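You operate a simulated robot arm through the tools that you are given. There is no shell and no other tool.

You are at the controls of a simulated robot arm. One attempt, no reset.

Task
Put the small pail on the top of the big round table away on the second shelf from the bottom of the long rack on the left. Take the small jar from the top of the desk and leave it on top of the grey roll there. Lift the grate open. The order is free. Set down upright: small pail, small jar.

Only the result counts: the job must be done as asked and must still hold three seconds after the hand-in. Knocking over, shifting, dropping, spilling or breaking anything else fails it.

Robot
A 7-joint arm with a two-finger parallel gripper on a trunk, on a base that drives. Base frame: it is fixed to the floor where the robot stands at the start and does not move with it; the origin is under the middle of the robot, x ahead of it, y to its left, z up. Units: m, degrees, N and s.
With the tool pointing down near the work surface it reaches from about 0.14 to 0.7 m from the robot's upright axis, wherever it stands. Its first joint turns from -166.0 to 166.0 degrees. Places, roughly: grate [0.8, 5.2, 0.3]; grey roll (8x8x16 cm) [8.8, -8.9, 0.8]; second shelf of the long rack on the left [-1.4, 1.9, 0.6]; small jar [9.25, -8.75, 0.75]; small pail [1.25, -2.75, 1]. Payload 1.57 kg.
The TCP is the grasp point between the finger pads, 0.03 m short of the fingertips. In the tool frame z runs along the fingers and y along their closing line. Largest opening 0.11 m; finger width 0.024, thickness 0.012; the body of the gripper, 0.048 by 0.112 m, starts 0.078 m behind the TCP.
Orientation is that of the tool frame in the base frame, as a unit quaternion [x, y, z, w]. With the fingers straight down and closing along the base's y, the tool's x points along the base's -x, its y along +y and its z along -z.

Tools
- The arm moves only by the tool nudge_tool. Its argument "motion" is a list of rows, each an object (a shift or turn left out is 0, a gripper value left out holds the last) with "offset": the shift along the tool's x, y, z in m, a list of three; "angular": the turn, a rotation vector about the tool's x, y, z in degrees, a list of three. In form: [{"offset": [tx, ty, tz], "angular": [wx, wy, wz]}, ...]. A call has 1 to 20 rows; each row shifts and turns the commanded pose from where the row before left it, along the tool's axes as they then stand. "gripper" is the opening in per cent of the stroke, from 0 (shut) to 100 (fully open), set as the call begins (left out, the last holds). Each row takes 0.2 s and may step no farther than 0.05 m and 8.6 degrees from the row before; otherwise, or with a gripper value out of range, the whole call is refused. Where a pose cannot be reached the arm comes as near as it can. A force on the tool above 40 N (or 10 N above the force at the start of the call, whichever is more), or a blocked arm, ends the call early, and 0.2 s more pass. The fingers move at their own pace (about 0.045 m/s each) and stop on an object; they squeeze with about 43 N. The grip force told is the motor's: it shows also when the fingers shut on nothing. Time passes only in rows, and 0.2 s behind the last, so rows that do not move let the fingers close. The reply holds the time, the measured pose of the TCP, the force on the tool along the base axes, the opening and the grip force, in the units named above and with some noise, with the torque about the TCP (base axes, N m) and any sound that the robot's microphone picked up, and new pictures: "views" is both (left out), scene, wrist or none.
- Cameras (640 x 400 px; columns grow to the right, rows downward): "scene" is now at [0.0291, 0.1474, 1.5364]; the picture's right is [-0.09, -1.00, 0.00], its down [-0.49, 0.04, -0.87] and it looks along [0.87, -0.07, -0.49] (base axes); focal length 270 px, centre (320, 200). "wrist" rides on the gripper at [0.07, 0.016, -0.141] in the tool frame; the picture's right is [-0.23, 0.97, 0.00], its down [-0.85, -0.20, -0.48] and it looks along [-0.47, -0.11, 0.88] (tool axes); focal length 222 px, centre (320, 200). There is no depth. A picture from a camera that has moved, and an enlarged one, comes with that camera's place and axes in the base frame and with its lens.
- lift_body(by): slides the trunk up (or, below 0, down) by that many m; the arm and the scene camera ride with it, the base frame stays. It gives what a move gives, with no picture.
- steer(legs): drives the robot by 1 to 6 legs, each [ahead, turn to the left] in m and degrees, along the robot's own axes; the way and the turn of a leg run together, so that a leg with both is an arc; at most 1.5 m and 180 degrees a leg. The arm and the cameras ride along, it lands a little off, and it stops where it bumps. It gives what a move gives, and a new picture of the scene camera.
- head_to(pan, tilt): turns the head with the scene camera to pan (to the left, within 155 degrees either way) and tilt (down, from -29 to 69), counted from straight ahead of the robot. It gives what a move gives, and a new picture of the scene camera.
- enlarge(camera, box): a new picture of the part [left, top, right, bottom] of that camera's present view, enlarged. No time passes.
- sign_off(): hands the job in; it is judged then, once.

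Nothing tells you exact positions but the pictures and the camera data. Unless the task says otherwise, let go and move clear before handing in.

The tools are called after ">>>" as name(argument=value, ...) on one line, values as JSON. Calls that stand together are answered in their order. nudge_tool: Moves the arm, as the interface text tells. Its arguments: {"type":"object","properties":{"motion":{"type":"array"},"gripper":{"type":"number"},"views":{"type":"string","enum":["both","scene","wrist","none"]}},"required":["motion"]} The other tools are called the same way: lift_body (by) slides the trunk up or down; steer (legs) drives the base; head_to (pan, tilt) turns the head that bears the scene camera; enlarge (camera, box) takes an enlarged picture of a part of a camera's view; sign_off () hands the job in.

At the start:

```text
time: 0.0
eef_pos: [0.4724, -0.1537, 1.1988]
tool_rot: [0.0, 1.0, 0.0, 0.0]
force: [-0.5, 0.6, 1.2]
ft_torque: [0.0, 0.0, -0.01]
finger_gap: 0.1097
grip_force: 0.1
trunk travel left (down, up): [-0.45, 0.14]
robot x, y, heading: [-0.0027, -0.0029, 0.1]
head pan, tilt: [-4.9, 29.6]
```

scene: 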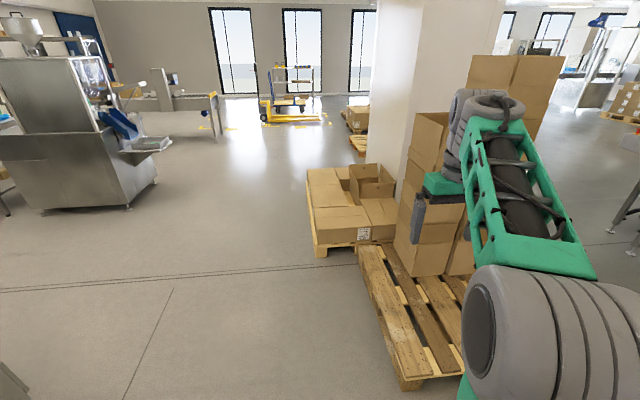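
wrist: 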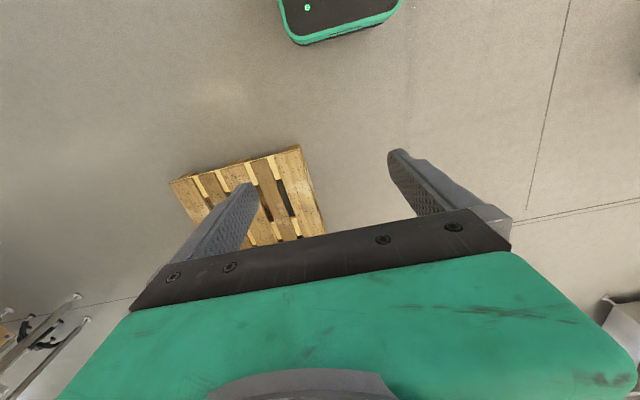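

I see a factory floor with a pallet with boxes ahead to the right. The pail should be to the right at [1.25, -2.75], so I look around with the head first.

>>> head_to(pan=-65, tilt=20)

>>> head_to(pan=-120, tilt=20)

>>> head_to(pan=60, tilt=20)

>>> head_to(pan=125, tilt=20)

```text
time: 1.3
eef_pos: [0.4722, -0.1539, 1.1987]
tool_rot: [0.0, 1.0, 0.0, -0.001]
force: [0.7, 0.1, 0.7]
ft_torque: [0.0, 0.01, 0.01]
finger_gap: 0.11
grip_force: 0.0
trunk travel left (down, up): [-0.45, 0.14]
robot x, y, heading: [0.0009, -0.0034, 0.2]
head pan, tilt: [-65.0, 20.0]
camera scene: at [-0.0218, 0.0707, 1.5519], right [-0.91, -0.42, 0.0], down [-0.14, 0.31, -0.94], along [0.4, -0.85, -0.34], focal length 270 px, centre (320, 200)
```

scene: 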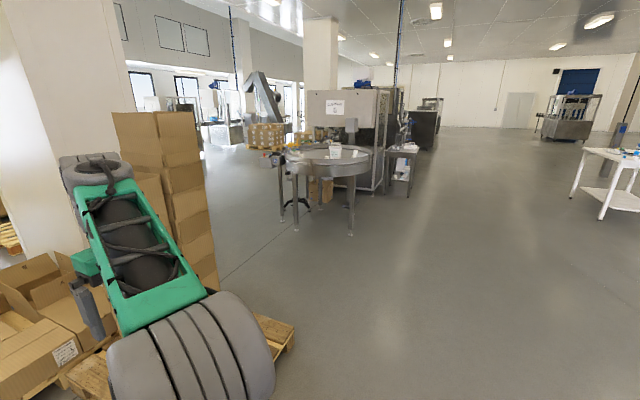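

```text
time: 2.5
eef_pos: [0.472, -0.1541, 1.199]
tool_rot: [-0.001, 1.0, -0.001, -0.001]
force: [-0.8, -0.3, 1.2]
ft_torque: [-0.03, 0.01, 0.04]
finger_gap: 0.1099
grip_force: 0.2
trunk travel left (down, up): [-0.45, 0.14]
robot x, y, heading: [0.0006, 0.0017, -0.2]
head pan, tilt: [-120.0, 20.0]
camera scene: at [-0.1077, 0.0744, 1.5519], right [-0.87, 0.5, 0.0], down [0.17, 0.3, -0.94], along [-0.47, -0.81, -0.34], focal length 270 px, centre (320, 200)
```

scene: 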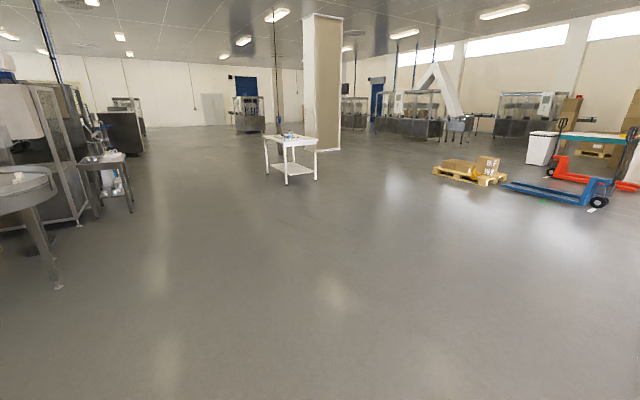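

```text
time: 5.2
eef_pos: [0.4731, -0.1538, 1.1985]
tool_rot: [0.0, 1.0, 0.001, 0.0]
force: [0.0, 0.5, -0.4]
ft_torque: [0.03, 0.03, 0.0]
finger_gap: 0.1101
grip_force: 0.0
trunk travel left (down, up): [-0.45, 0.14]
robot x, y, heading: [0.0033, 0.0015, -0.3]
head pan, tilt: [60.0, 20.0]
camera scene: at [-0.0146, 0.2357, 1.5519], right [0.87, -0.5, 0.0], down [-0.17, -0.3, -0.94], along [0.47, 0.81, -0.34], focal length 270 px, centre (320, 200)
```

scene: 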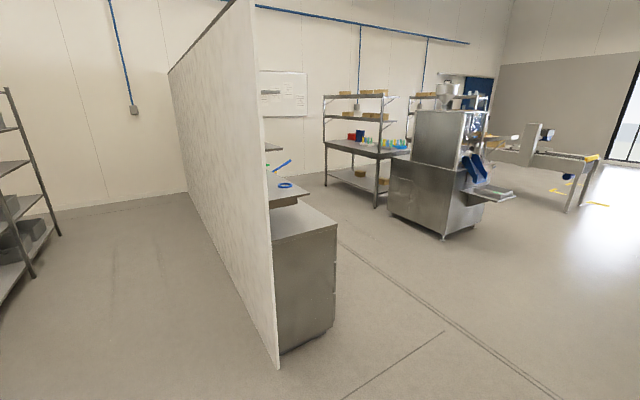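

```text
time: 6.6
eef_pos: [0.4727, -0.1539, 1.1989]
tool_rot: [0.0, 1.0, 0.0, 0.0]
force: [0.9, 0.3, -0.1]
ft_torque: [-0.01, 0.03, -0.01]
finger_gap: 0.11
grip_force: 0.0
trunk travel left (down, up): [-0.45, 0.14]
robot x, y, heading: [0.0037, 0.0022, -0.0]
head pan, tilt: [125.0, 20.0]
camera scene: at [-0.1145, 0.2314, 1.5519], right [0.82, 0.57, 0.0], down [0.2, -0.28, -0.94], along [-0.54, 0.77, -0.34], focal length 270 px, centre (320, 200)
```

scene: 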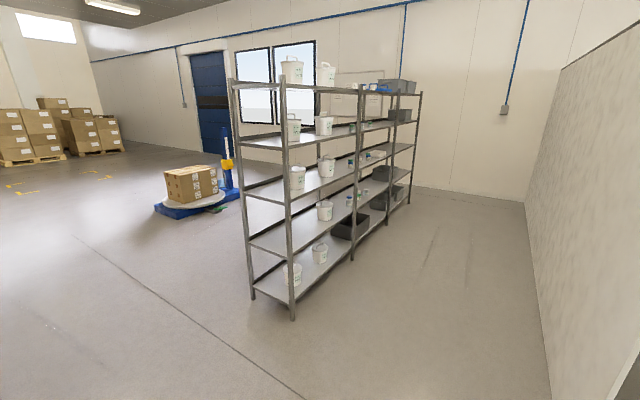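

The pail sits on a round table around (1.2, -2.9), past the pallet on my right. I look down at my own base first, and then turn right and drive toward the table.

>>> head_to(pan=-40, tilt=65)

>>> head_to(pan=30, tilt=65)

>>> head_to(pan=0, tilt=25)

>>> steer(legs=[[0, -80], [0.9, 0]])

```text
time: 9.1
eef_pos: [0.4737, -0.1537, 1.1985]
tool_rot: [-0.001, 1.0, 0.0, 0.0]
force: [0.5, -0.2, -0.6]
ft_torque: [0.0, -0.02, 0.0]
finger_gap: 0.11
grip_force: 0.0
trunk travel left (down, up): [-0.45, 0.14]
robot x, y, heading: [0.0012, 0.0011, 0.2]
head pan, tilt: [-40.0, 65.0]
camera scene: at [-0.0147, 0.1161, 1.4882], right [-0.64, -0.77, 0.0], down [-0.69, 0.58, -0.42], along [0.32, -0.27, -0.91], focal length 270 px, centre (320, 200)
```

scene: 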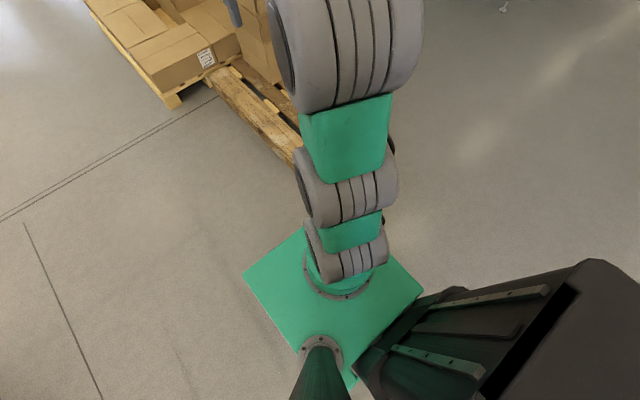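

```text
time: 10.5
eef_pos: [0.4732, -0.1546, 1.1983]
tool_rot: [0.0, 1.0, 0.001, 0.001]
force: [-0.4, -0.7, -0.1]
ft_torque: [0.02, -0.01, -0.04]
finger_gap: 0.1099
grip_force: 0.1
trunk travel left (down, up): [-0.45, 0.14]
robot x, y, heading: [0.0015, -0.002, -0.1]
head pan, tilt: [30.0, 65.0]
camera scene: at [-0.0086, 0.1854, 1.4881], right [0.5, -0.87, 0.0], down [-0.79, -0.45, -0.42], along [0.37, 0.21, -0.91], focal length 270 px, centre (320, 200)
```

scene: 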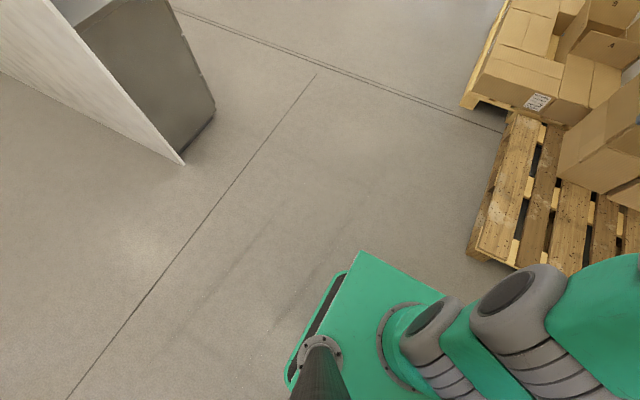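

```text
time: 11.6
eef_pos: [0.4727, -0.1537, 1.198]
tool_rot: [-0.001, 1.0, 0.0, 0.0]
force: [-0.1, -0.3, -0.3]
ft_torque: [0.02, 0.0, -0.03]
finger_gap: 0.11
grip_force: 0.2
trunk travel left (down, up): [-0.45, 0.14]
robot x, y, heading: [-0.0013, -0.0015, 0.2]
head pan, tilt: [0.0, 25.0]
camera scene: at [0.0309, 0.1551, 1.5437], right [0.0, -1.0, 0.0], down [-0.42, 0.0, -0.91], along [0.91, 0.0, -0.42], focal length 270 px, centre (320, 200)
```

scene: 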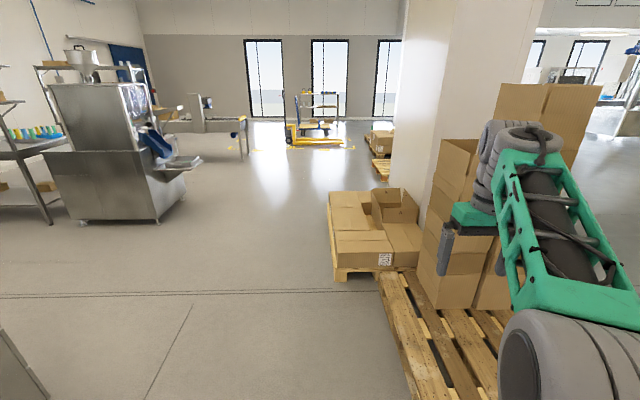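

```text
time: 19.9
eef_pos: [-0.0006, -1.3846, 1.1989]
tool_rot: [0.667, 0.745, -0.001, 0.0]
force: [0.0, -0.4, -0.5]
ft_torque: [-0.03, -0.01, 0.0]
finger_gap: 0.11
grip_force: 0.1
trunk travel left (down, up): [-0.45, 0.14]
robot x, y, heading: [0.1025, -0.8973, -83.6]
head pan, tilt: [0.0, 25.0]
camera scene: at [0.2569, -0.9138, 1.5438], right [-0.99, -0.11, 0.0], down [-0.05, 0.42, -0.91], along [0.1, -0.9, -0.42], focal length 270 px, centre (320, 200)
```

scene: 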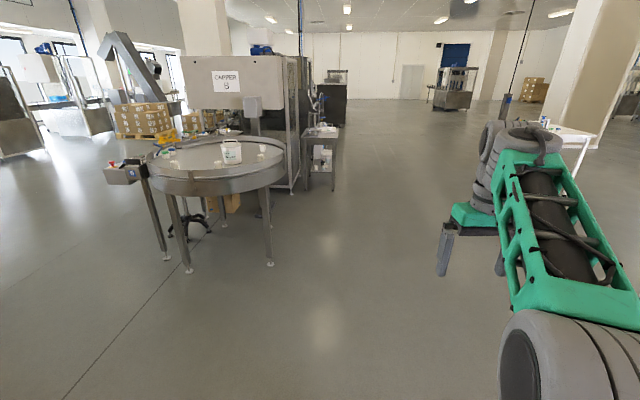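

I turned and now see the round table with the white pail on it. I take an enlarged picture to see what else stands on it.

>>> enlarge(camera="scene", box=[100, 110, 300, 235])

```text
3.20 times, centred on (200, 172) of scene
camera zoom: at [0.2569, -0.9138, 1.5438], right [-0.99, -0.11, 0.0], down [-0.05, 0.42, -0.91], along [0.1, -0.9, -0.42], focal length 866 px, centre (704, 288)
```

zoom: 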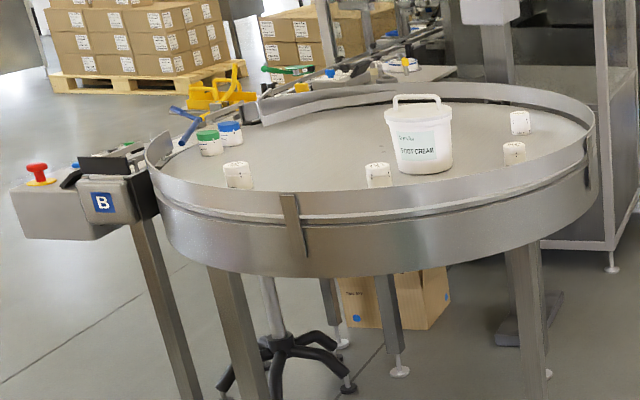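

The pail is a lidded bucket with an upright handle, near (1.2, -2.95) on a table about 0.9 high. Next I drive around the pallet's corner toward the table and stop short of it.

>>> steer(legs=[[0.6, 0], [0, 43]])

```text
time: 25.3
eef_pos: [0.4262, -1.922, 1.1997]
tool_rot: [0.347, 0.938, 0.0, 0.0]
force: [0.3, -0.1, -0.8]
ft_torque: [-0.02, -0.01, -0.03]
finger_gap: 0.1101
grip_force: 0.1
trunk travel left (down, up): [-0.45, 0.14]
robot x, y, heading: [0.1632, -1.4982, -40.7]
head pan, tilt: [0.0, 25.0]
camera scene: at [0.2914, -1.4008, 1.5438], right [-0.65, -0.76, 0.0], down [-0.32, 0.28, -0.91], along [0.69, -0.59, -0.42], focal length 270 px, centre (320, 200)
```

scene: 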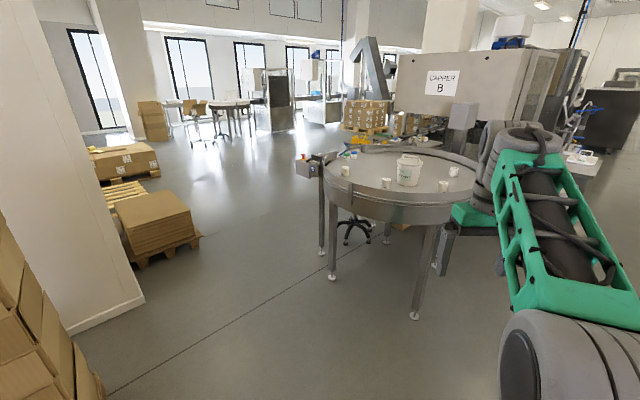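

Triangulating, the pail base is at about (1.17, -2.92, 0.89) and the table's rim is about 0.56 m in radius around (1.32, -3.04). I drive to about (0.83, -2.22), facing the pail.

>>> steer(legs=[[0, -7], [0.95, 0], [0, -15]])

```text
time: 31.7
eef_pos: [0.869, -2.6831, 1.1978]
tool_rot: [0.525, 0.851, 0.0, 0.0]
force: [0.3, -0.8, -1.3]
ft_torque: [0.03, 0.0, -0.01]
finger_gap: 0.1101
grip_force: 0.0
trunk travel left (down, up): [-0.45, 0.14]
robot x, y, heading: [0.7961, -2.19, -63.4]
head pan, tilt: [0.0, 25.0]
camera scene: at [0.9459, -2.1509, 1.5438], right [-0.89, -0.45, 0.0], down [-0.19, 0.38, -0.91], along [0.41, -0.81, -0.42], focal length 270 px, centre (320, 200)
```

scene: 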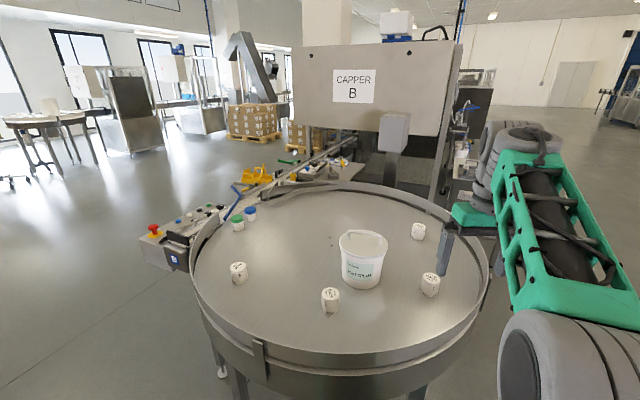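

>>> enlarge(camera="scene", box=[280, 200, 480, 325])

>>> enlarge(camera="wrist", box=[0, 0, 640, 400])

```text
3.20 times, centred on (380, 262) of scene
camera zoom: at [0.9459, -2.1509, 1.5438], right [-0.89, -0.45, 0.0], down [-0.19, 0.38, -0.91], along [0.41, -0.81, -0.42], focal length 866 px, centre (128, 0)
```

zoom: 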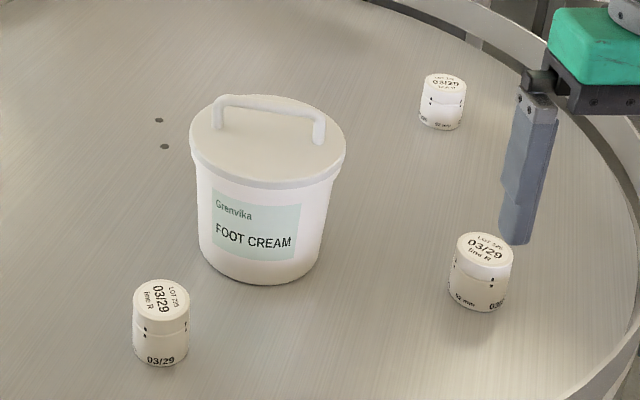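

```text
1.00 times, centred on (320, 200) of wrist (not enlarged: the box is as wide or as high as the picture)
camera zoom: at [0.8532, -2.6136, 1.3399], right [0.97, 0.23, 0.0], down [0.21, -0.85, 0.48], along [0.11, -0.47, -0.88], focal length 222 px, centre (320, 200)
```

zoom: 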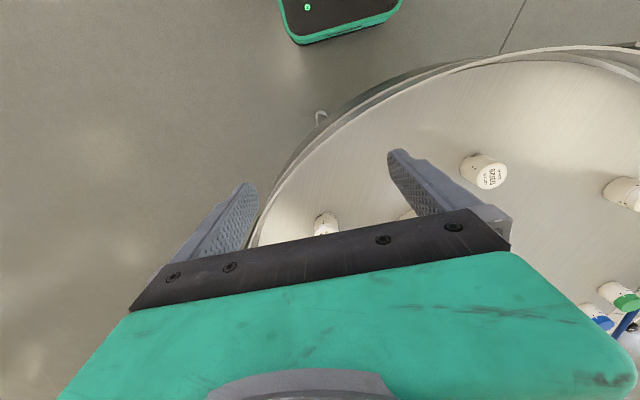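

The pail base is at about (1.15, -2.88, 0.89), its lid top near z 1.04, and its handle bar runs along the base x-axis at z ≈ 1.08. It is too wide for the fingers, so I will take it by the handle with a tilted tool, because a vertical tool would not fit between the shelves. I move a bit closer first.

>>> steer(legs=[[0.12, 0]])

>>> nudge_tool(motion=[{"angular": [0, 0, -7.9]}, {"angular": [0, 0, -7.9]}, {"angular": [0, 0, -7.9]}, {"angular": [0, 0, -7.9]}, {"angular": [0, 0, -7.9]}, {"angular": [0, 0, -7.9]}, {"angular": [0, 0, -7.9]}, {"angular": [0, 0, -7.9]}, {"angular": [0, 0, 0]}])

```text
time: 32.9
eef_pos: [0.9238, -2.7902, 1.1984]
tool_rot: [0.525, 0.851, 0.0, -0.001]
force: [0.7, 0.4, -0.4]
ft_torque: [0.01, -0.03, 0.0]
finger_gap: 0.1099
grip_force: 0.0
trunk travel left (down, up): [-0.45, 0.14]
robot x, y, heading: [0.8487, -2.2976, -63.4]
head pan, tilt: [0.0, 25.0]
camera scene: at [0.9998, -2.2578, 1.5437], right [-0.89, -0.45, 0.0], down [-0.19, 0.38, -0.91], along [0.41, -0.81, -0.42], focal length 270 px, centre (320, 200)
```

scene: 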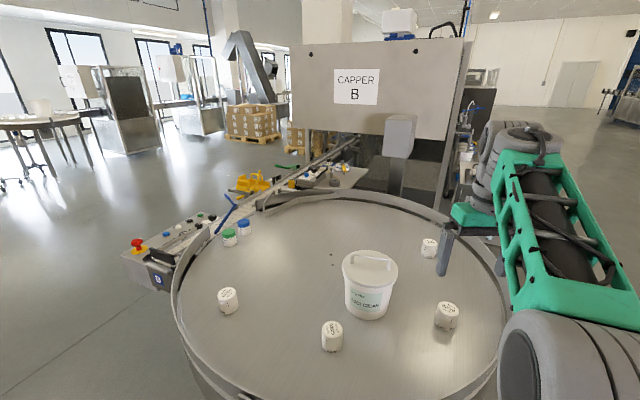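

```text
time: 34.9
eef_pos: [0.9243, -2.7913, 1.1969]
tool_rot: [0.0, 1.0, 0.0, 0.0]
force: [0.0, -0.9, 0.1]
ft_torque: [-0.02, 0.02, -0.01]
finger_gap: 0.1099
grip_force: 0.1
trunk travel left (down, up): [-0.45, 0.14]
robot x, y, heading: [0.8496, -2.3005, -63.4]
head pan, tilt: [0.0, 25.0]
camera scene: at [0.9996, -2.2573, 1.5438], right [-0.89, -0.45, 0.0], down [-0.19, 0.38, -0.91], along [0.41, -0.81, -0.42], focal length 270 px, centre (320, 200)
camera wrist: at [0.8545, -2.7735, 1.3393], right [0.23, 0.97, 0.0], down [0.85, -0.2, 0.48], along [0.47, -0.11, -0.88], focal length 222 px, centre (320, 200)
```

scene: 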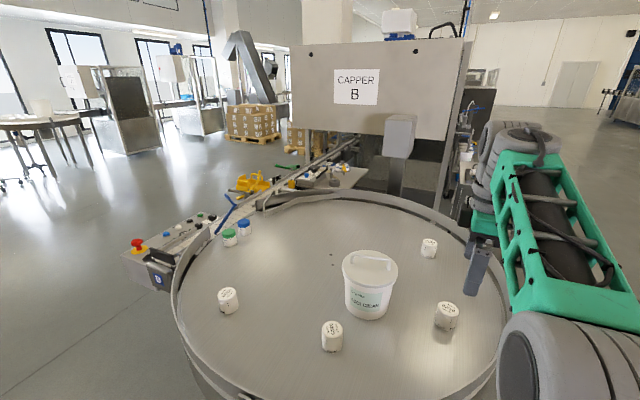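
wrist: 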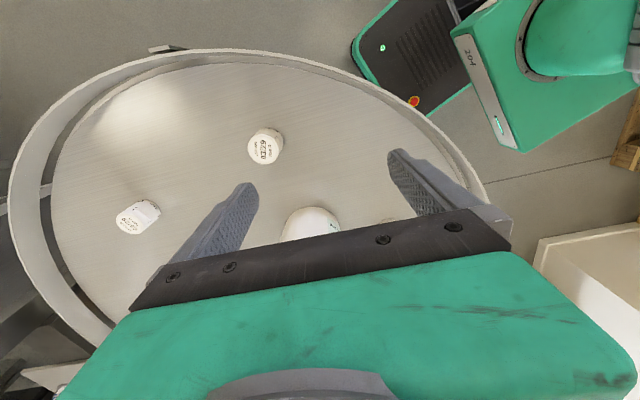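

The rotation worked. I zoom on the pail from here to refine the handle's position and direction.

>>> enlarge(camera="scene", box=[320, 235, 420, 335])

```text
4.00 times, centred on (370, 285) of scene
camera zoom: at [0.9996, -2.2573, 1.5438], right [-0.89, -0.45, 0.0], down [-0.19, 0.38, -0.91], along [0.41, -0.81, -0.42], focal length 1082 px, centre (120, -140)
```

zoom: 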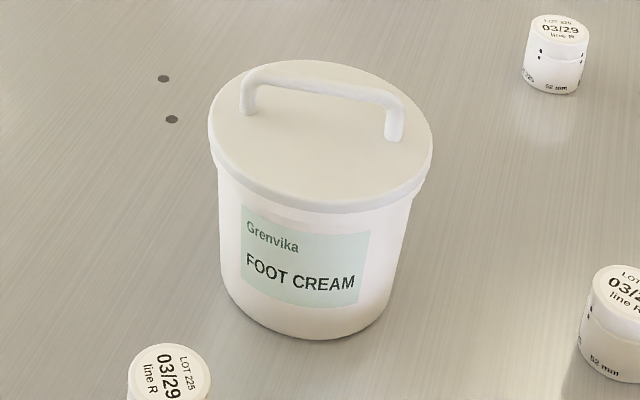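

Refined: handle bar centre ≈ (1.152, -2.886, 1.070), bar yaw about 8°, lid top ≈ 1.04. I yaw the tool by 8° and tilt it to 25° below horizontal, away from the pail.

>>> nudge_tool(motion=[{"offset": [0, 0, -0.03], "angular": [0, 0, -8]}, {"offset": [0, 0, -0.03], "angular": [0, -8.2, 0]}, {"angular": [0, -8.2, 0]}, {"angular": [0, -8.2, 0]}, {"angular": [0, -8.2, 0]}, {"angular": [0, -8.2, 0]}, {"angular": [0, -8.2, 0]}, {"angular": [0, -8.2, 0]}, {"angular": [0, -7.6, 0]}, {}])

```text
time: 37.1
eef_pos: [0.9234, -2.7805, 1.227]
tool_rot: [-0.07, 0.982, 0.013, 0.173]
force: [0.4, 0.5, -0.4]
ft_torque: [0.0, -0.02, -0.01]
finger_gap: 0.11
grip_force: 0.1
out of reach, approached as far as the arm can: row 4, 5, 6, 7, 8, 9
trunk travel left (down, up): [-0.45, 0.14]
robot x, y, heading: [0.85, -2.298, -62.8]
head pan, tilt: [0.0, 25.0]
camera scene: at [0.9996, -2.2573, 1.5438], right [-0.89, -0.45, 0.0], down [-0.19, 0.38, -0.91], along [0.41, -0.81, -0.42], focal length 270 px, centre (320, 200)
camera wrist: at [0.8096, -2.7801, 1.3361], right [0.07, 0.99, 0.08], down [0.66, -0.11, 0.74], along [0.75, 0.0, -0.67], focal length 222 px, centre (320, 200)
```

scene: 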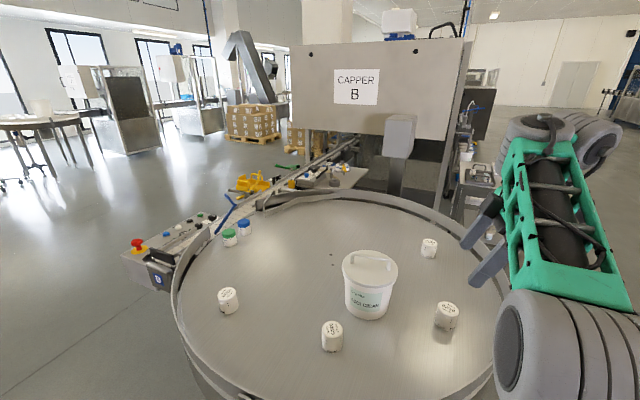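
wrist: 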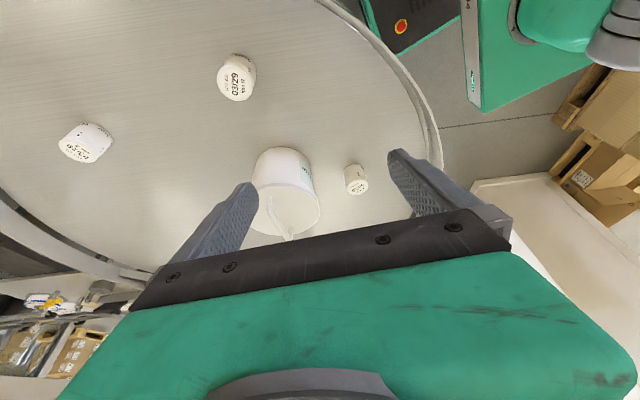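

The arm ran out of reach at about 20° of tilt there, since the wrist would have had to come back too far. I move the TCP toward the spot above the handle first and continue tilting there, staying well above the pail.

>>> nudge_tool(motion=[{"offset": [-0.0346, -0.0254, 0.0126]}, {"offset": [-0.0346, -0.0254, 0.0126]}, {"offset": [-0.0346, -0.0254, 0.0126]}, {"offset": [-0.0346, -0.0254, 0.0126]}, {"offset": [-0.0346, -0.0254, 0.0126]}, {"angular": [0, -8, 0]}, {"angular": [0, -8, 0]}, {"angular": [0, -8, 0]}, {"angular": [0, -8, 0]}, {}])

```text
time: 39.3
eef_pos: [1.0845, -2.8366, 1.1901]
tool_rot: [-0.07, 0.977, 0.017, 0.202]
force: [-0.2, 0.3, 0.0]
ft_torque: [-0.02, 0.01, 0.0]
finger_gap: 0.1101
grip_force: 0.1
out of reach, approached as far as the arm can: row 3, 4, 5, 6, 7, 8, 9
trunk travel left (down, up): [-0.45, 0.14]
robot x, y, heading: [0.8479, -2.2972, -63.5]
head pan, tilt: [0.0, 25.0]
camera scene: at [0.9996, -2.2573, 1.5438], right [-0.89, -0.45, 0.0], down [-0.19, 0.38, -0.91], along [0.41, -0.81, -0.42], focal length 270 px, centre (320, 200)
camera wrist: at [0.9645, -2.8373, 1.2911], right [0.07, 0.99, 0.09], down [0.62, -0.12, 0.78], along [0.78, 0.0, -0.62], focal length 222 px, centre (320, 200)
```

scene: 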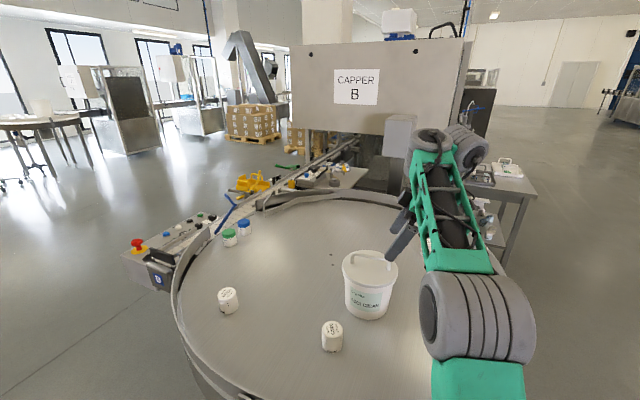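
wrist: 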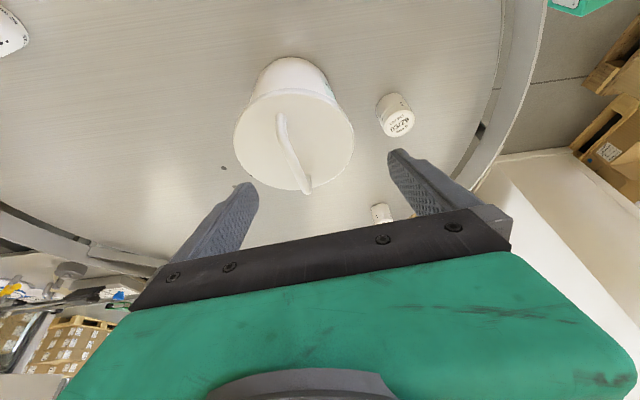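

Tilting sideways relative to the arm runs into its limits, so I'll approach from the table's -x side, where the bar lies along my forward direction. First I bring the tool back to vertical and retract it.

>>> nudge_tool(motion=[{"angular": [0, 8, 0]}, {"angular": [0, 8, 0]}, {"offset": [0.04, 0.01, -0.01], "angular": [0, 7.5, 0]}, {"offset": [0.045, 0.01, 0]}, {"offset": [0.045, 0.01, 0]}, {"offset": [0.03, 0.02, 0]}, {}])

```text
time: 40.9
eef_pos: [0.9189, -2.8093, 1.1951]
tool_rot: [-0.072, 0.997, 0.001, -0.002]
force: [0.2, 0.2, 0.9]
ft_torque: [-0.01, -0.02, 0.01]
finger_gap: 0.1099
grip_force: 0.0
trunk travel left (down, up): [-0.45, 0.14]
robot x, y, heading: [0.8473, -2.2976, -63.2]
head pan, tilt: [0.0, 25.0]
camera scene: at [0.9994, -2.2571, 1.5438], right [-0.89, -0.45, 0.0], down [-0.19, 0.38, -0.91], along [0.41, -0.81, -0.42], focal length 270 px, centre (320, 200)
camera wrist: at [0.8485, -2.8044, 1.3368], right [0.09, 1.0, 0.0], down [0.88, -0.08, 0.47], along [0.47, -0.04, -0.88], focal length 222 px, centre (320, 200)
```

scene: 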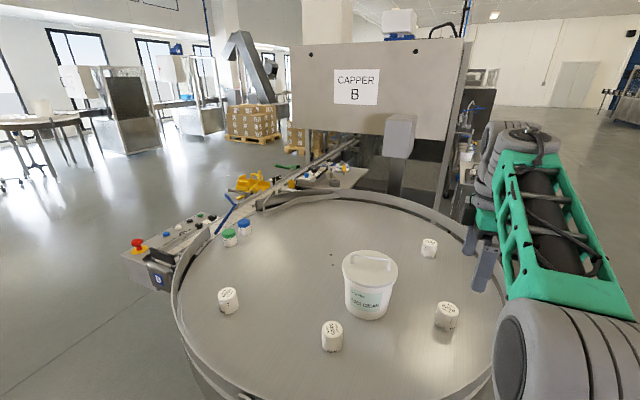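
wrist: 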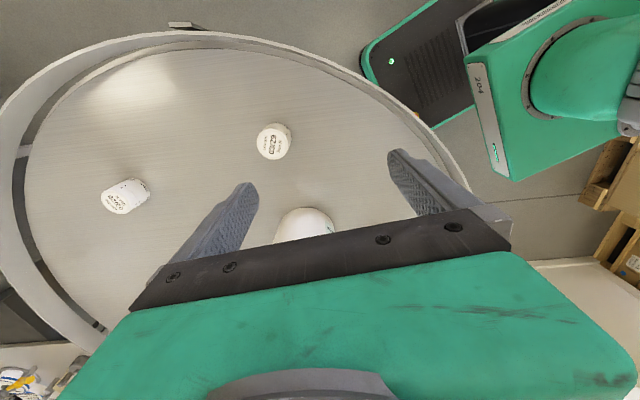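

The tool is vertical again. I back away from the table and turn the tool back to face forward, then test the forward tilt in free space.

>>> steer(legs=[[-0.45, 0]])

>>> nudge_tool(motion=[{"angular": [0, 0, 8.5]}, {"angular": [0, 0, 8.5]}, {"angular": [0, 0, 8.5]}, {"angular": [0, 0, 8.5]}, {"angular": [0, 0, 8.5]}, {"angular": [0, 0, 8.5]}, {"angular": [0, 0, 8.5]}, {"angular": [0, 0, 8.5]}, {"angular": [0, -8, 0]}, {"angular": [0, -8, 0]}, {"angular": [0, -8, 0]}, {"angular": [0, -8, 0]}, {"angular": [0, -8, 0]}, {"angular": [0, -8, 0]}, {"angular": [0, -8, 0]}, {"angular": [0, -8, 0]}, {}])

```text
time: 43.6
eef_pos: [0.714, -2.4036, 1.1935]
tool_rot: [-0.07, 0.998, 0.002, -0.003]
force: [0.9, 0.0, 0.7]
ft_torque: [-0.04, -0.01, 0.0]
finger_gap: 0.11
grip_force: 0.0
trunk travel left (down, up): [-0.45, 0.14]
robot x, y, heading: [0.6472, -1.8958, -63.3]
head pan, tilt: [0.0, 25.0]
camera scene: at [0.7961, -1.8515, 1.5438], right [-0.89, -0.45, 0.0], down [-0.19, 0.38, -0.91], along [0.41, -0.81, -0.42], focal length 270 px, centre (320, 200)
```

scene: 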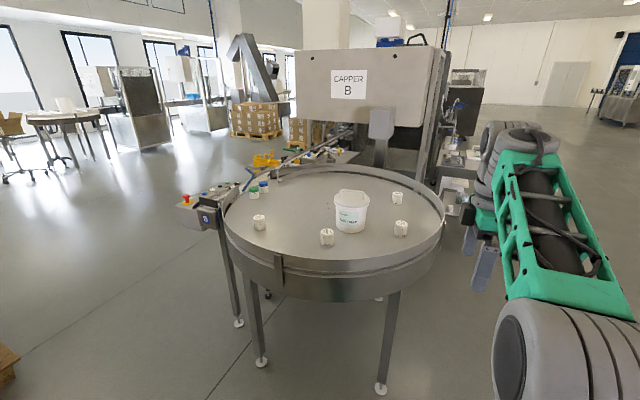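

```text
time: 47.2
eef_pos: [0.7018, -2.3831, 1.2697]
tool_rot: [0.473, 0.821, -0.157, 0.28]
force: [0.2, 0.7, -0.1]
ft_torque: [-0.02, -0.01, -0.02]
finger_gap: 0.11
grip_force: 0.0
out of reach, approached as far as the arm can: row 10, 13, 14, 15, 16
trunk travel left (down, up): [-0.45, 0.14]
robot x, y, heading: [0.6445, -1.8946, -63.1]
head pan, tilt: [0.0, 25.0]
camera scene: at [0.796, -1.8511, 1.5438], right [-0.89, -0.45, 0.0], down [-0.19, 0.38, -0.91], along [0.41, -0.81, -0.42], focal length 270 px, centre (320, 200)
camera wrist: at [0.6449, -2.2527, 1.3408], right [0.93, 0.34, 0.14], down [0.02, -0.44, 0.9], along [0.37, -0.83, -0.42], focal length 222 px, centre (320, 200)
```

scene: 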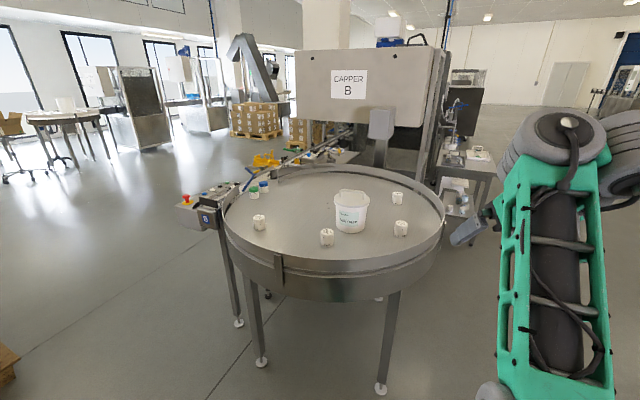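
wrist: 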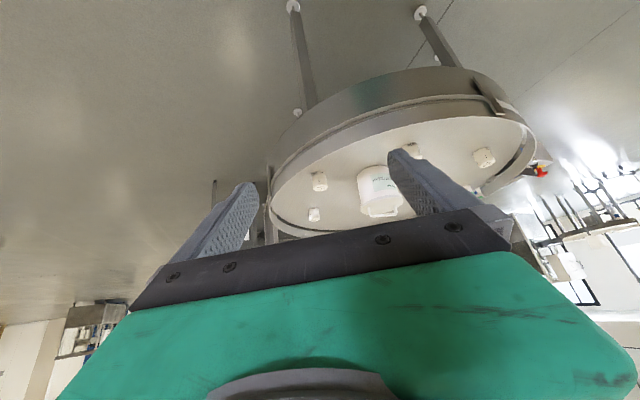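

At this height the arm stops tilting around 37°. I'll raise the trunk so that the arm works lower relative to its shoulder, then lower the tool and try the tilt again in the open.

>>> lift_body(by=0.14)

>>> nudge_tool(motion=[{"offset": [0.0274, 0, 0.0358]}, {"offset": [0.0274, 0, 0.0358]}, {"offset": [0.0274, 0, 0.0358]}, {"offset": [0.0274, 0, 0.0358]}, {"offset": [0.0274, 0, 0.0358]}, {"offset": [0.0274, 0, 0.0358]}, {"angular": [0, -7, 0]}, {"angular": [0, -7, 0]}, {"angular": [0, -7, 0]}, {"angular": [0, -7, 0]}, {}])

```text
time: 48.9
eef_pos: [0.702, -2.3839, 1.4111]
tool_rot: [0.473, 0.821, -0.156, 0.279]
force: [-0.2, 0.6, -0.8]
ft_torque: [-0.02, -0.01, 0.02]
finger_gap: 0.11
grip_force: 0.0
trunk travel left (down, up): [-0.59, 0.0]
robot x, y, heading: [0.6442, -1.891, -63.3]
head pan, tilt: [0.0, 25.0]
```

```text
time: 51.3
eef_pos: [0.6792, -2.297, 1.4356]
tool_rot: [0.451, 0.801, -0.186, 0.348]
force: [-0.3, 0.8, -0.3]
ft_torque: [-0.02, -0.02, 0.0]
finger_gap: 0.1101
grip_force: 0.0
out of reach, approached as far as the arm can: row 1, 2, 3, 4, 5, 6, 7, 8, 9, 10
trunk travel left (down, up): [-0.59, 0.0]
robot x, y, heading: [0.6454, -1.893, -63.5]
head pan, tilt: [0.0, 25.0]
camera scene: at [0.7962, -1.8515, 1.684], right [-0.89, -0.45, 0.0], down [-0.19, 0.38, -0.91], along [0.41, -0.81, -0.42], focal length 270 px, centre (320, 200)
camera wrist: at [0.6144, -2.1605, 1.4828], right [0.91, 0.38, 0.18], down [-0.06, -0.32, 0.95], along [0.41, -0.87, -0.27], focal length 222 px, centre (320, 200)
```

scene: 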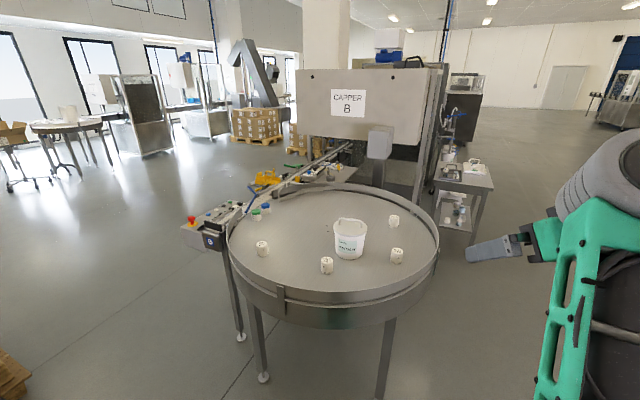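
wrist: 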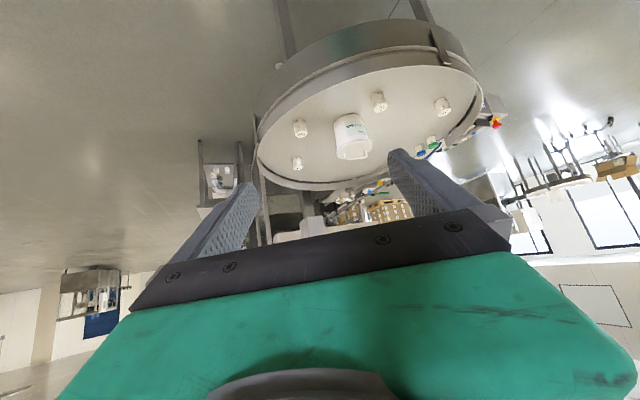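

The arm got stuck close to a fold limit. I look at the arm with the head to understand its posture.

>>> head_to(pan=-50, tilt=45)

>>> head_to(pan=-20, tilt=20)

```text
time: 52.5
eef_pos: [0.6801, -2.2963, 1.4359]
tool_rot: [0.45, 0.801, -0.187, 0.348]
force: [-0.1, -0.6, 0.3]
ft_torque: [-0.01, -0.03, 0.08]
finger_gap: 0.1102
grip_force: 0.0
trunk travel left (down, up): [-0.59, 0.0]
robot x, y, heading: [0.6455, -1.8949, -63.7]
head pan, tilt: [-50.0, 45.0]
camera scene: at [0.7227, -1.8438, 1.6532], right [-0.92, 0.4, 0.0], down [0.28, 0.65, -0.71], along [-0.28, -0.65, -0.71], focal length 270 px, centre (320, 200)
```

scene: 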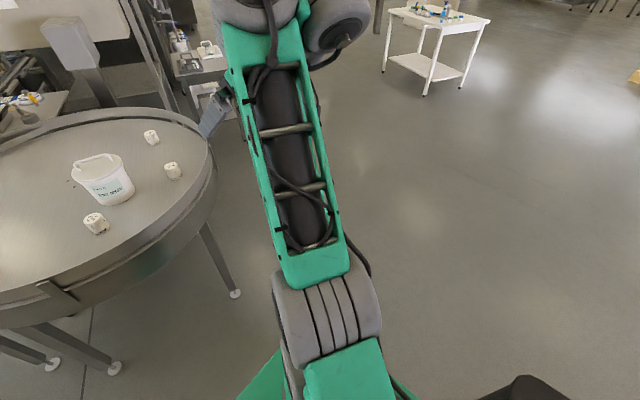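

```text
time: 53.4
eef_pos: [0.68, -2.2964, 1.4362]
tool_rot: [0.449, 0.801, -0.187, 0.349]
force: [-0.5, -0.2, -0.3]
ft_torque: [0.01, -0.01, -0.02]
finger_gap: 0.1101
grip_force: 0.2
trunk travel left (down, up): [-0.59, 0.0]
robot x, y, heading: [0.6487, -1.8949, -63.5]
head pan, tilt: [-20.0, 20.0]
camera scene: at [0.7655, -1.8617, 1.6918], right [-0.99, -0.11, 0.0], down [-0.04, 0.34, -0.94], along [0.11, -0.93, -0.34], focal length 270 px, centre (320, 200)
```

scene: 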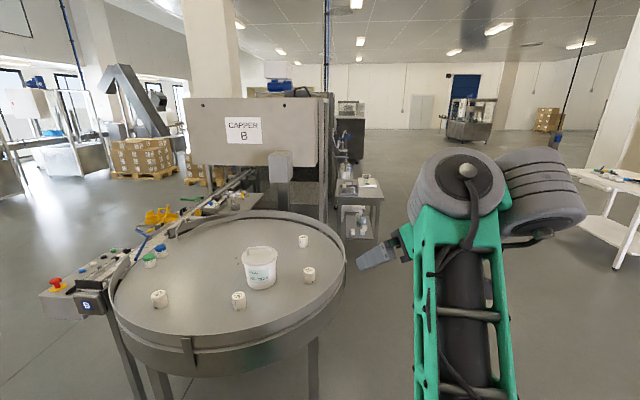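

The arm is folded up tightly with the elbow high. I'll bring the tool back to vertical, extend it farther ahead and lower, and then tilt from there.

>>> nudge_tool(motion=[{"angular": [0, 7.7, 0]}, {"angular": [0, 7.7, 0]}, {"angular": [0, 7.7, 0]}, {"angular": [0, 7.7, 0]}, {"angular": [0, 7.7, 0]}, {"angular": [0, 7.7, 0]}, {"offset": [-0.0345, 0.0181, 0.0266]}, {"offset": [-0.0345, 0.0181, 0.0266]}, {"offset": [-0.0345, 0.0181, 0.0266]}, {"offset": [-0.0345, 0.0181, 0.0266]}, {"offset": [-0.0345, 0.0181, 0.0266]}, {"offset": [-0.0345, 0.0181, 0.0266]}, {"offset": [-0.0345, 0.0181, 0.0266]}, {}])

```text
time: 54.9
eef_pos: [0.674, -2.2999, 1.4299]
tool_rot: [0.491, 0.871, 0.004, 0.009]
force: [-3.0, -2.1, -2.1]
ft_torque: [0.09, -0.45, 0.26]
finger_gap: 0.11
grip_force: 0.1
trunk travel left (down, up): [-0.59, 0.0]
robot x, y, heading: [0.6463, -1.8931, -63.6]
head pan, tilt: [-20.0, 20.0]
stopped in row 7: the force on the tool passed its limit at 64 N (the readings are from after the stop); the commanded pose is now the measured one
camera scene: at [0.7657, -1.8617, 1.6918], right [-0.99, -0.11, 0.0], down [-0.04, 0.34, -0.94], along [0.11, -0.93, -0.34], focal length 270 px, centre (320, 200)
camera wrist: at [0.6502, -2.2318, 1.5715], right [0.95, 0.31, 0.02], down [0.26, -0.83, 0.49], along [0.16, -0.46, -0.87], focal length 222 px, centre (320, 200)
```

scene: 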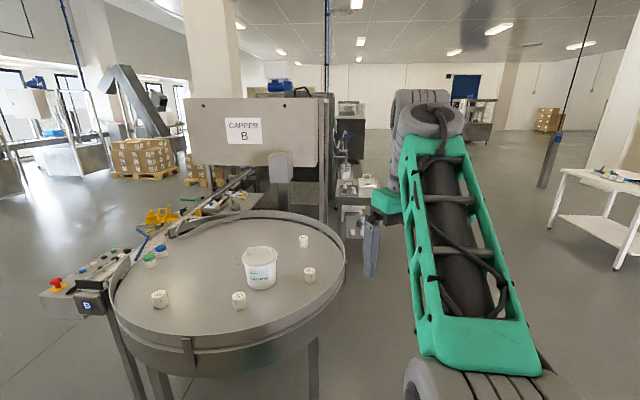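
wrist: 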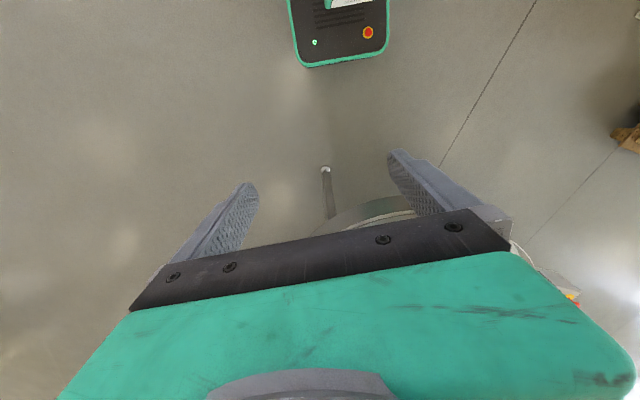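

The tool is vertical again (a brief force spike in free space stopped the call). I continue extending outward and down.

>>> nudge_tool(motion=[{"offset": [-0.025, 0.015, 0.015]}, {"offset": [-0.0345, 0.0181, 0.0266]}, {"offset": [-0.0345, 0.0181, 0.0266]}, {"offset": [-0.0345, 0.0181, 0.0266]}, {"offset": [-0.0345, 0.0181, 0.0266]}, {"offset": [-0.0345, 0.0181, 0.0266]}, {"offset": [-0.0345, 0.0181, 0.0266]}, {}])

```text
time: 56.7
eef_pos: [0.8996, -2.4372, 1.2599]
tool_rot: [0.492, 0.871, 0.003, 0.009]
force: [-0.3, 0.2, 0.3]
ft_torque: [0.04, -0.02, -0.01]
finger_gap: 0.11
grip_force: 0.1
trunk travel left (down, up): [-0.59, 0.0]
robot x, y, heading: [0.6441, -1.8898, -63.5]
head pan, tilt: [-20.0, 20.0]
camera scene: at [0.7655, -1.8616, 1.6919], right [-0.99, -0.11, 0.0], down [-0.04, 0.34, -0.94], along [0.11, -0.93, -0.34], focal length 270 px, centre (320, 200)
camera wrist: at [0.8763, -2.3677, 1.4007], right [0.95, 0.31, 0.02], down [0.26, -0.83, 0.49], along [0.16, -0.46, -0.87], focal length 222 px, centre (320, 200)
```

scene: 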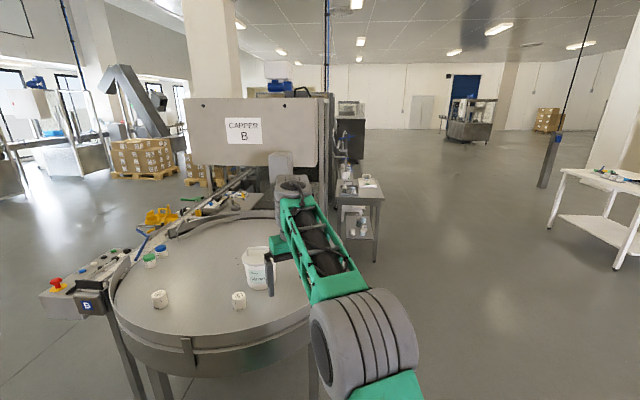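
wrist: 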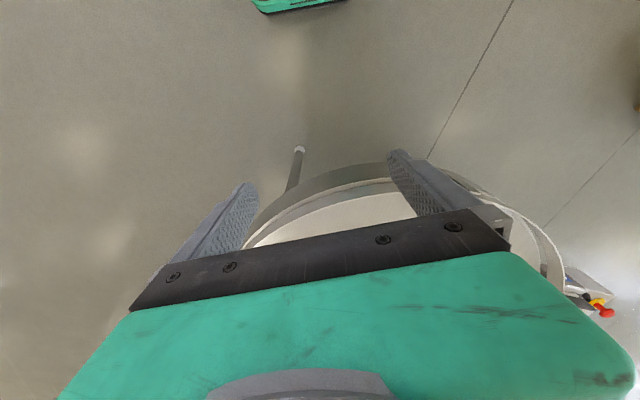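

The arm is now well extended (about 0.6 m out, tool vertical). I try the outward tilt from here.

>>> nudge_tool(motion=[{"angular": [0, -8, 0]}, {"angular": [0, -8, 0]}, {"angular": [0, -8, 0]}, {"angular": [0, -8, 0]}, {"angular": [0, -8, 0]}, {"angular": [0, -8, 0]}, {"angular": [0, -8, 0]}, {"angular": [0, -8, 0]}, {}])

```text
time: 58.7
eef_pos: [0.9412, -2.4911, 1.4871]
tool_rot: [0.443, 0.774, -0.221, 0.394]
force: [0.5, -0.3, -0.1]
ft_torque: [0.01, -0.01, -0.02]
finger_gap: 0.1102
grip_force: 0.2
out of reach, approached as far as the arm can: row 3, 4, 5, 6, 7, 8
trunk travel left (down, up): [-0.59, 0.0]
robot x, y, heading: [0.6426, -1.8945, -63.4]
head pan, tilt: [-20.0, 20.0]
camera scene: at [0.7656, -1.8611, 1.6918], right [-0.99, -0.11, 0.0], down [-0.04, 0.34, -0.94], along [0.11, -0.93, -0.34], focal length 270 px, centre (320, 200)
camera wrist: at [0.8764, -2.3485, 1.5153], right [0.9, 0.38, 0.19], down [-0.12, -0.21, 0.97], along [0.41, -0.9, -0.14], focal length 222 px, centre (320, 200)
```

scene: 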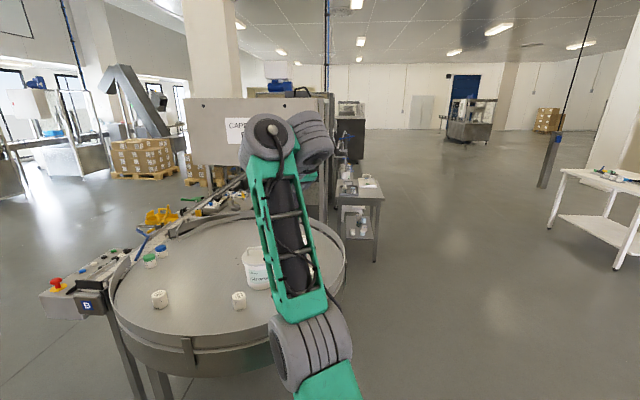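
wrist: 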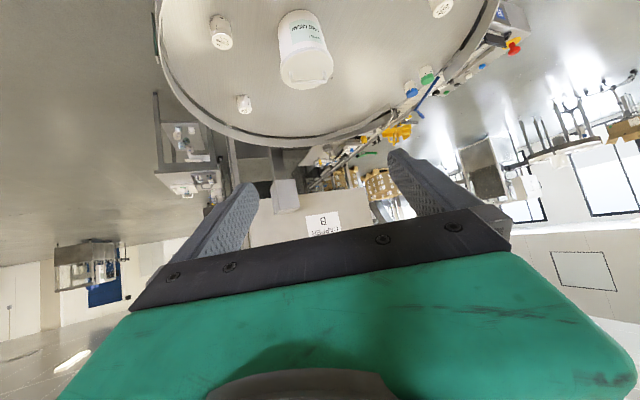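

The arm has moved past a stretched-out posture. I tilt it back to vertical here, well above everything, and then look at the arm again.

>>> nudge_tool(motion=[{"angular": [0, 7, 0]}, {"angular": [0, 7, 0]}, {"angular": [0, 7, 0]}, {"angular": [0, 7, 0]}, {"angular": [0, 7, 0]}, {"angular": [0, 7, 0]}, {"angular": [0, 7, 0]}, {"angular": [0, 4.8, 0]}, {}, {}])

>>> head_to(pan=-35, tilt=40)

```text
time: 60.2
eef_pos: [0.9026, -2.4418, 1.4252]
tool_rot: [0.491, 0.864, -0.054, 0.098]
force: [15.1, -27.4, -28.7]
ft_torque: [0.23, 0.27, -0.14]
finger_gap: 0.1099
grip_force: 0.0
out of reach, approached as far as the arm can: row 3, 4, 5, 6, 7
trunk travel left (down, up): [-0.59, 0.0]
robot x, y, heading: [0.6428, -1.8904, -63.6]
head pan, tilt: [-20.0, 20.0]
stopped in row 7: the force on the tool passed its limit at 130 N (the readings are from after the stop); the commanded pose is now the measured one
camera scene: at [0.7655, -1.8608, 1.6919], right [-0.99, -0.11, 0.0], down [-0.04, 0.34, -0.94], along [0.11, -0.93, -0.34], focal length 270 px, centre (320, 200)
camera wrist: at [0.8661, -2.3481, 1.5476], right [0.95, 0.31, 0.05], down [0.2, -0.73, 0.66], along [0.24, -0.61, -0.75], focal length 222 px, centre (320, 200)
```

scene: 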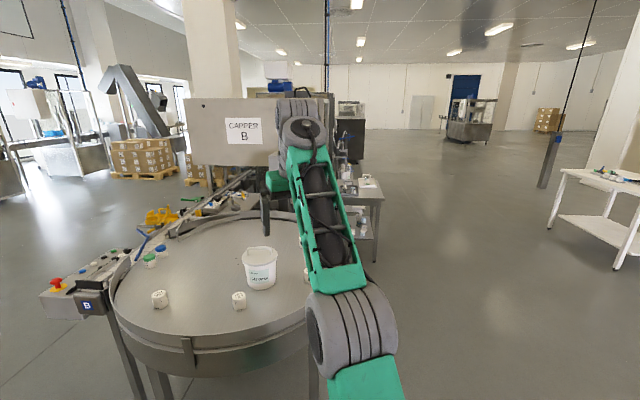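
wrist: 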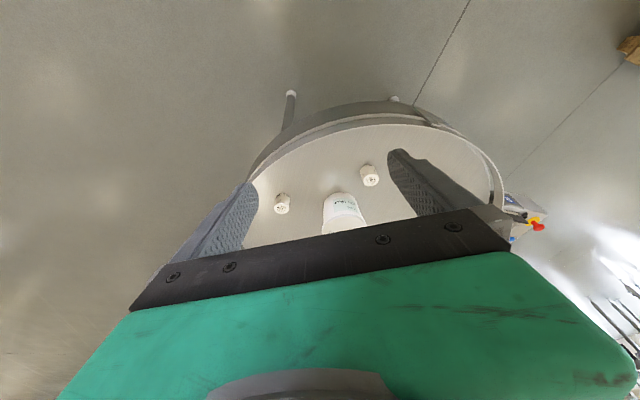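

```text
time: 61.1
eef_pos: [0.903, -2.4424, 1.4241]
tool_rot: [0.491, 0.864, -0.052, 0.097]
force: [17.3, -37.2, -44.6]
ft_torque: [-0.19, -0.12, 0.07]
finger_gap: 0.11
grip_force: 0.0
trunk travel left (down, up): [-0.59, 0.0]
robot x, y, heading: [0.6454, -1.892, -63.4]
head pan, tilt: [-35.0, 40.0]
camera scene: at [0.7426, -1.8534, 1.6605], right [-0.99, 0.15, 0.0], down [0.09, 0.64, -0.77], along [-0.11, -0.76, -0.64], focal length 270 px, centre (320, 200)
```

scene: 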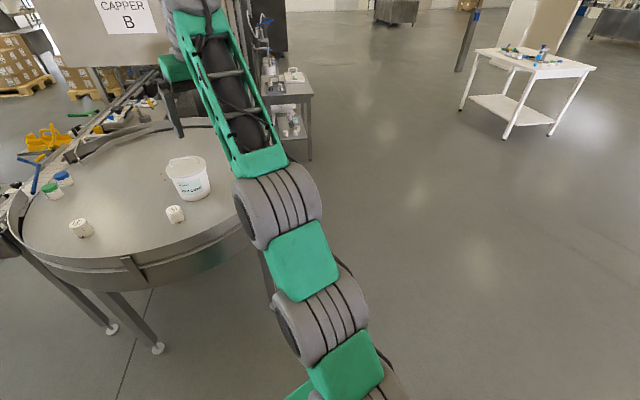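

The readings show the gripper pressing against the arm itself (about 60 N in free space). I move it forward and down to free it.

>>> nudge_tool(motion=[{"offset": [-0.01, 0, 0.03]}, {"offset": [-0.01, 0, 0.04]}, {"offset": [-0.01, 0, 0.04], "angular": [0, 4, 0]}, {"offset": [-0.01, 0, 0.04], "angular": [0, 4, 0]}, {"offset": [0, 0, 0.03], "angular": [0, 4, 0]}, {}])

```text
time: 62.5
eef_pos: [0.9405, -2.5004, 1.2527]
tool_rot: [0.493, 0.87, 0.0, 0.005]
force: [1.3, -0.6, 0.6]
ft_torque: [-0.01, 0.02, -0.02]
finger_gap: 0.1102
grip_force: 0.0
trunk travel left (down, up): [-0.59, 0.0]
robot x, y, heading: [0.6458, -1.8907, -63.4]
head pan, tilt: [-35.0, 40.0]
camera scene: at [0.7427, -1.8537, 1.6604], right [-0.99, 0.15, 0.0], down [0.09, 0.64, -0.77], along [-0.11, -0.76, -0.64], focal length 270 px, centre (320, 200)
camera wrist: at [0.918, -2.4316, 1.3938], right [0.95, 0.31, 0.01], down [0.26, -0.83, 0.48], along [0.15, -0.46, -0.87], focal length 222 px, centre (320, 200)
```

scene: 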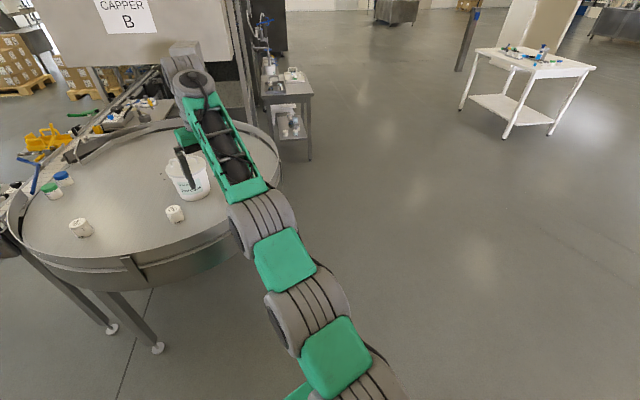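
wrist: 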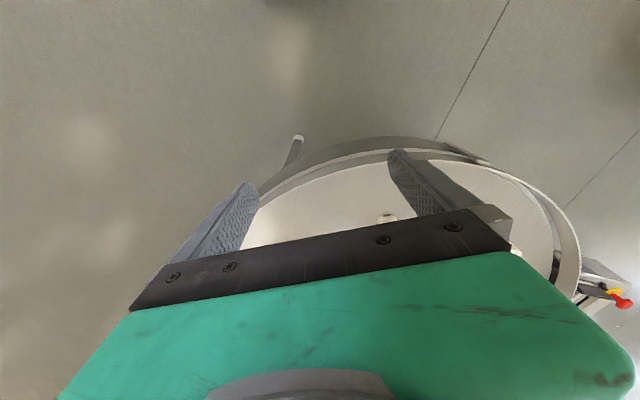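

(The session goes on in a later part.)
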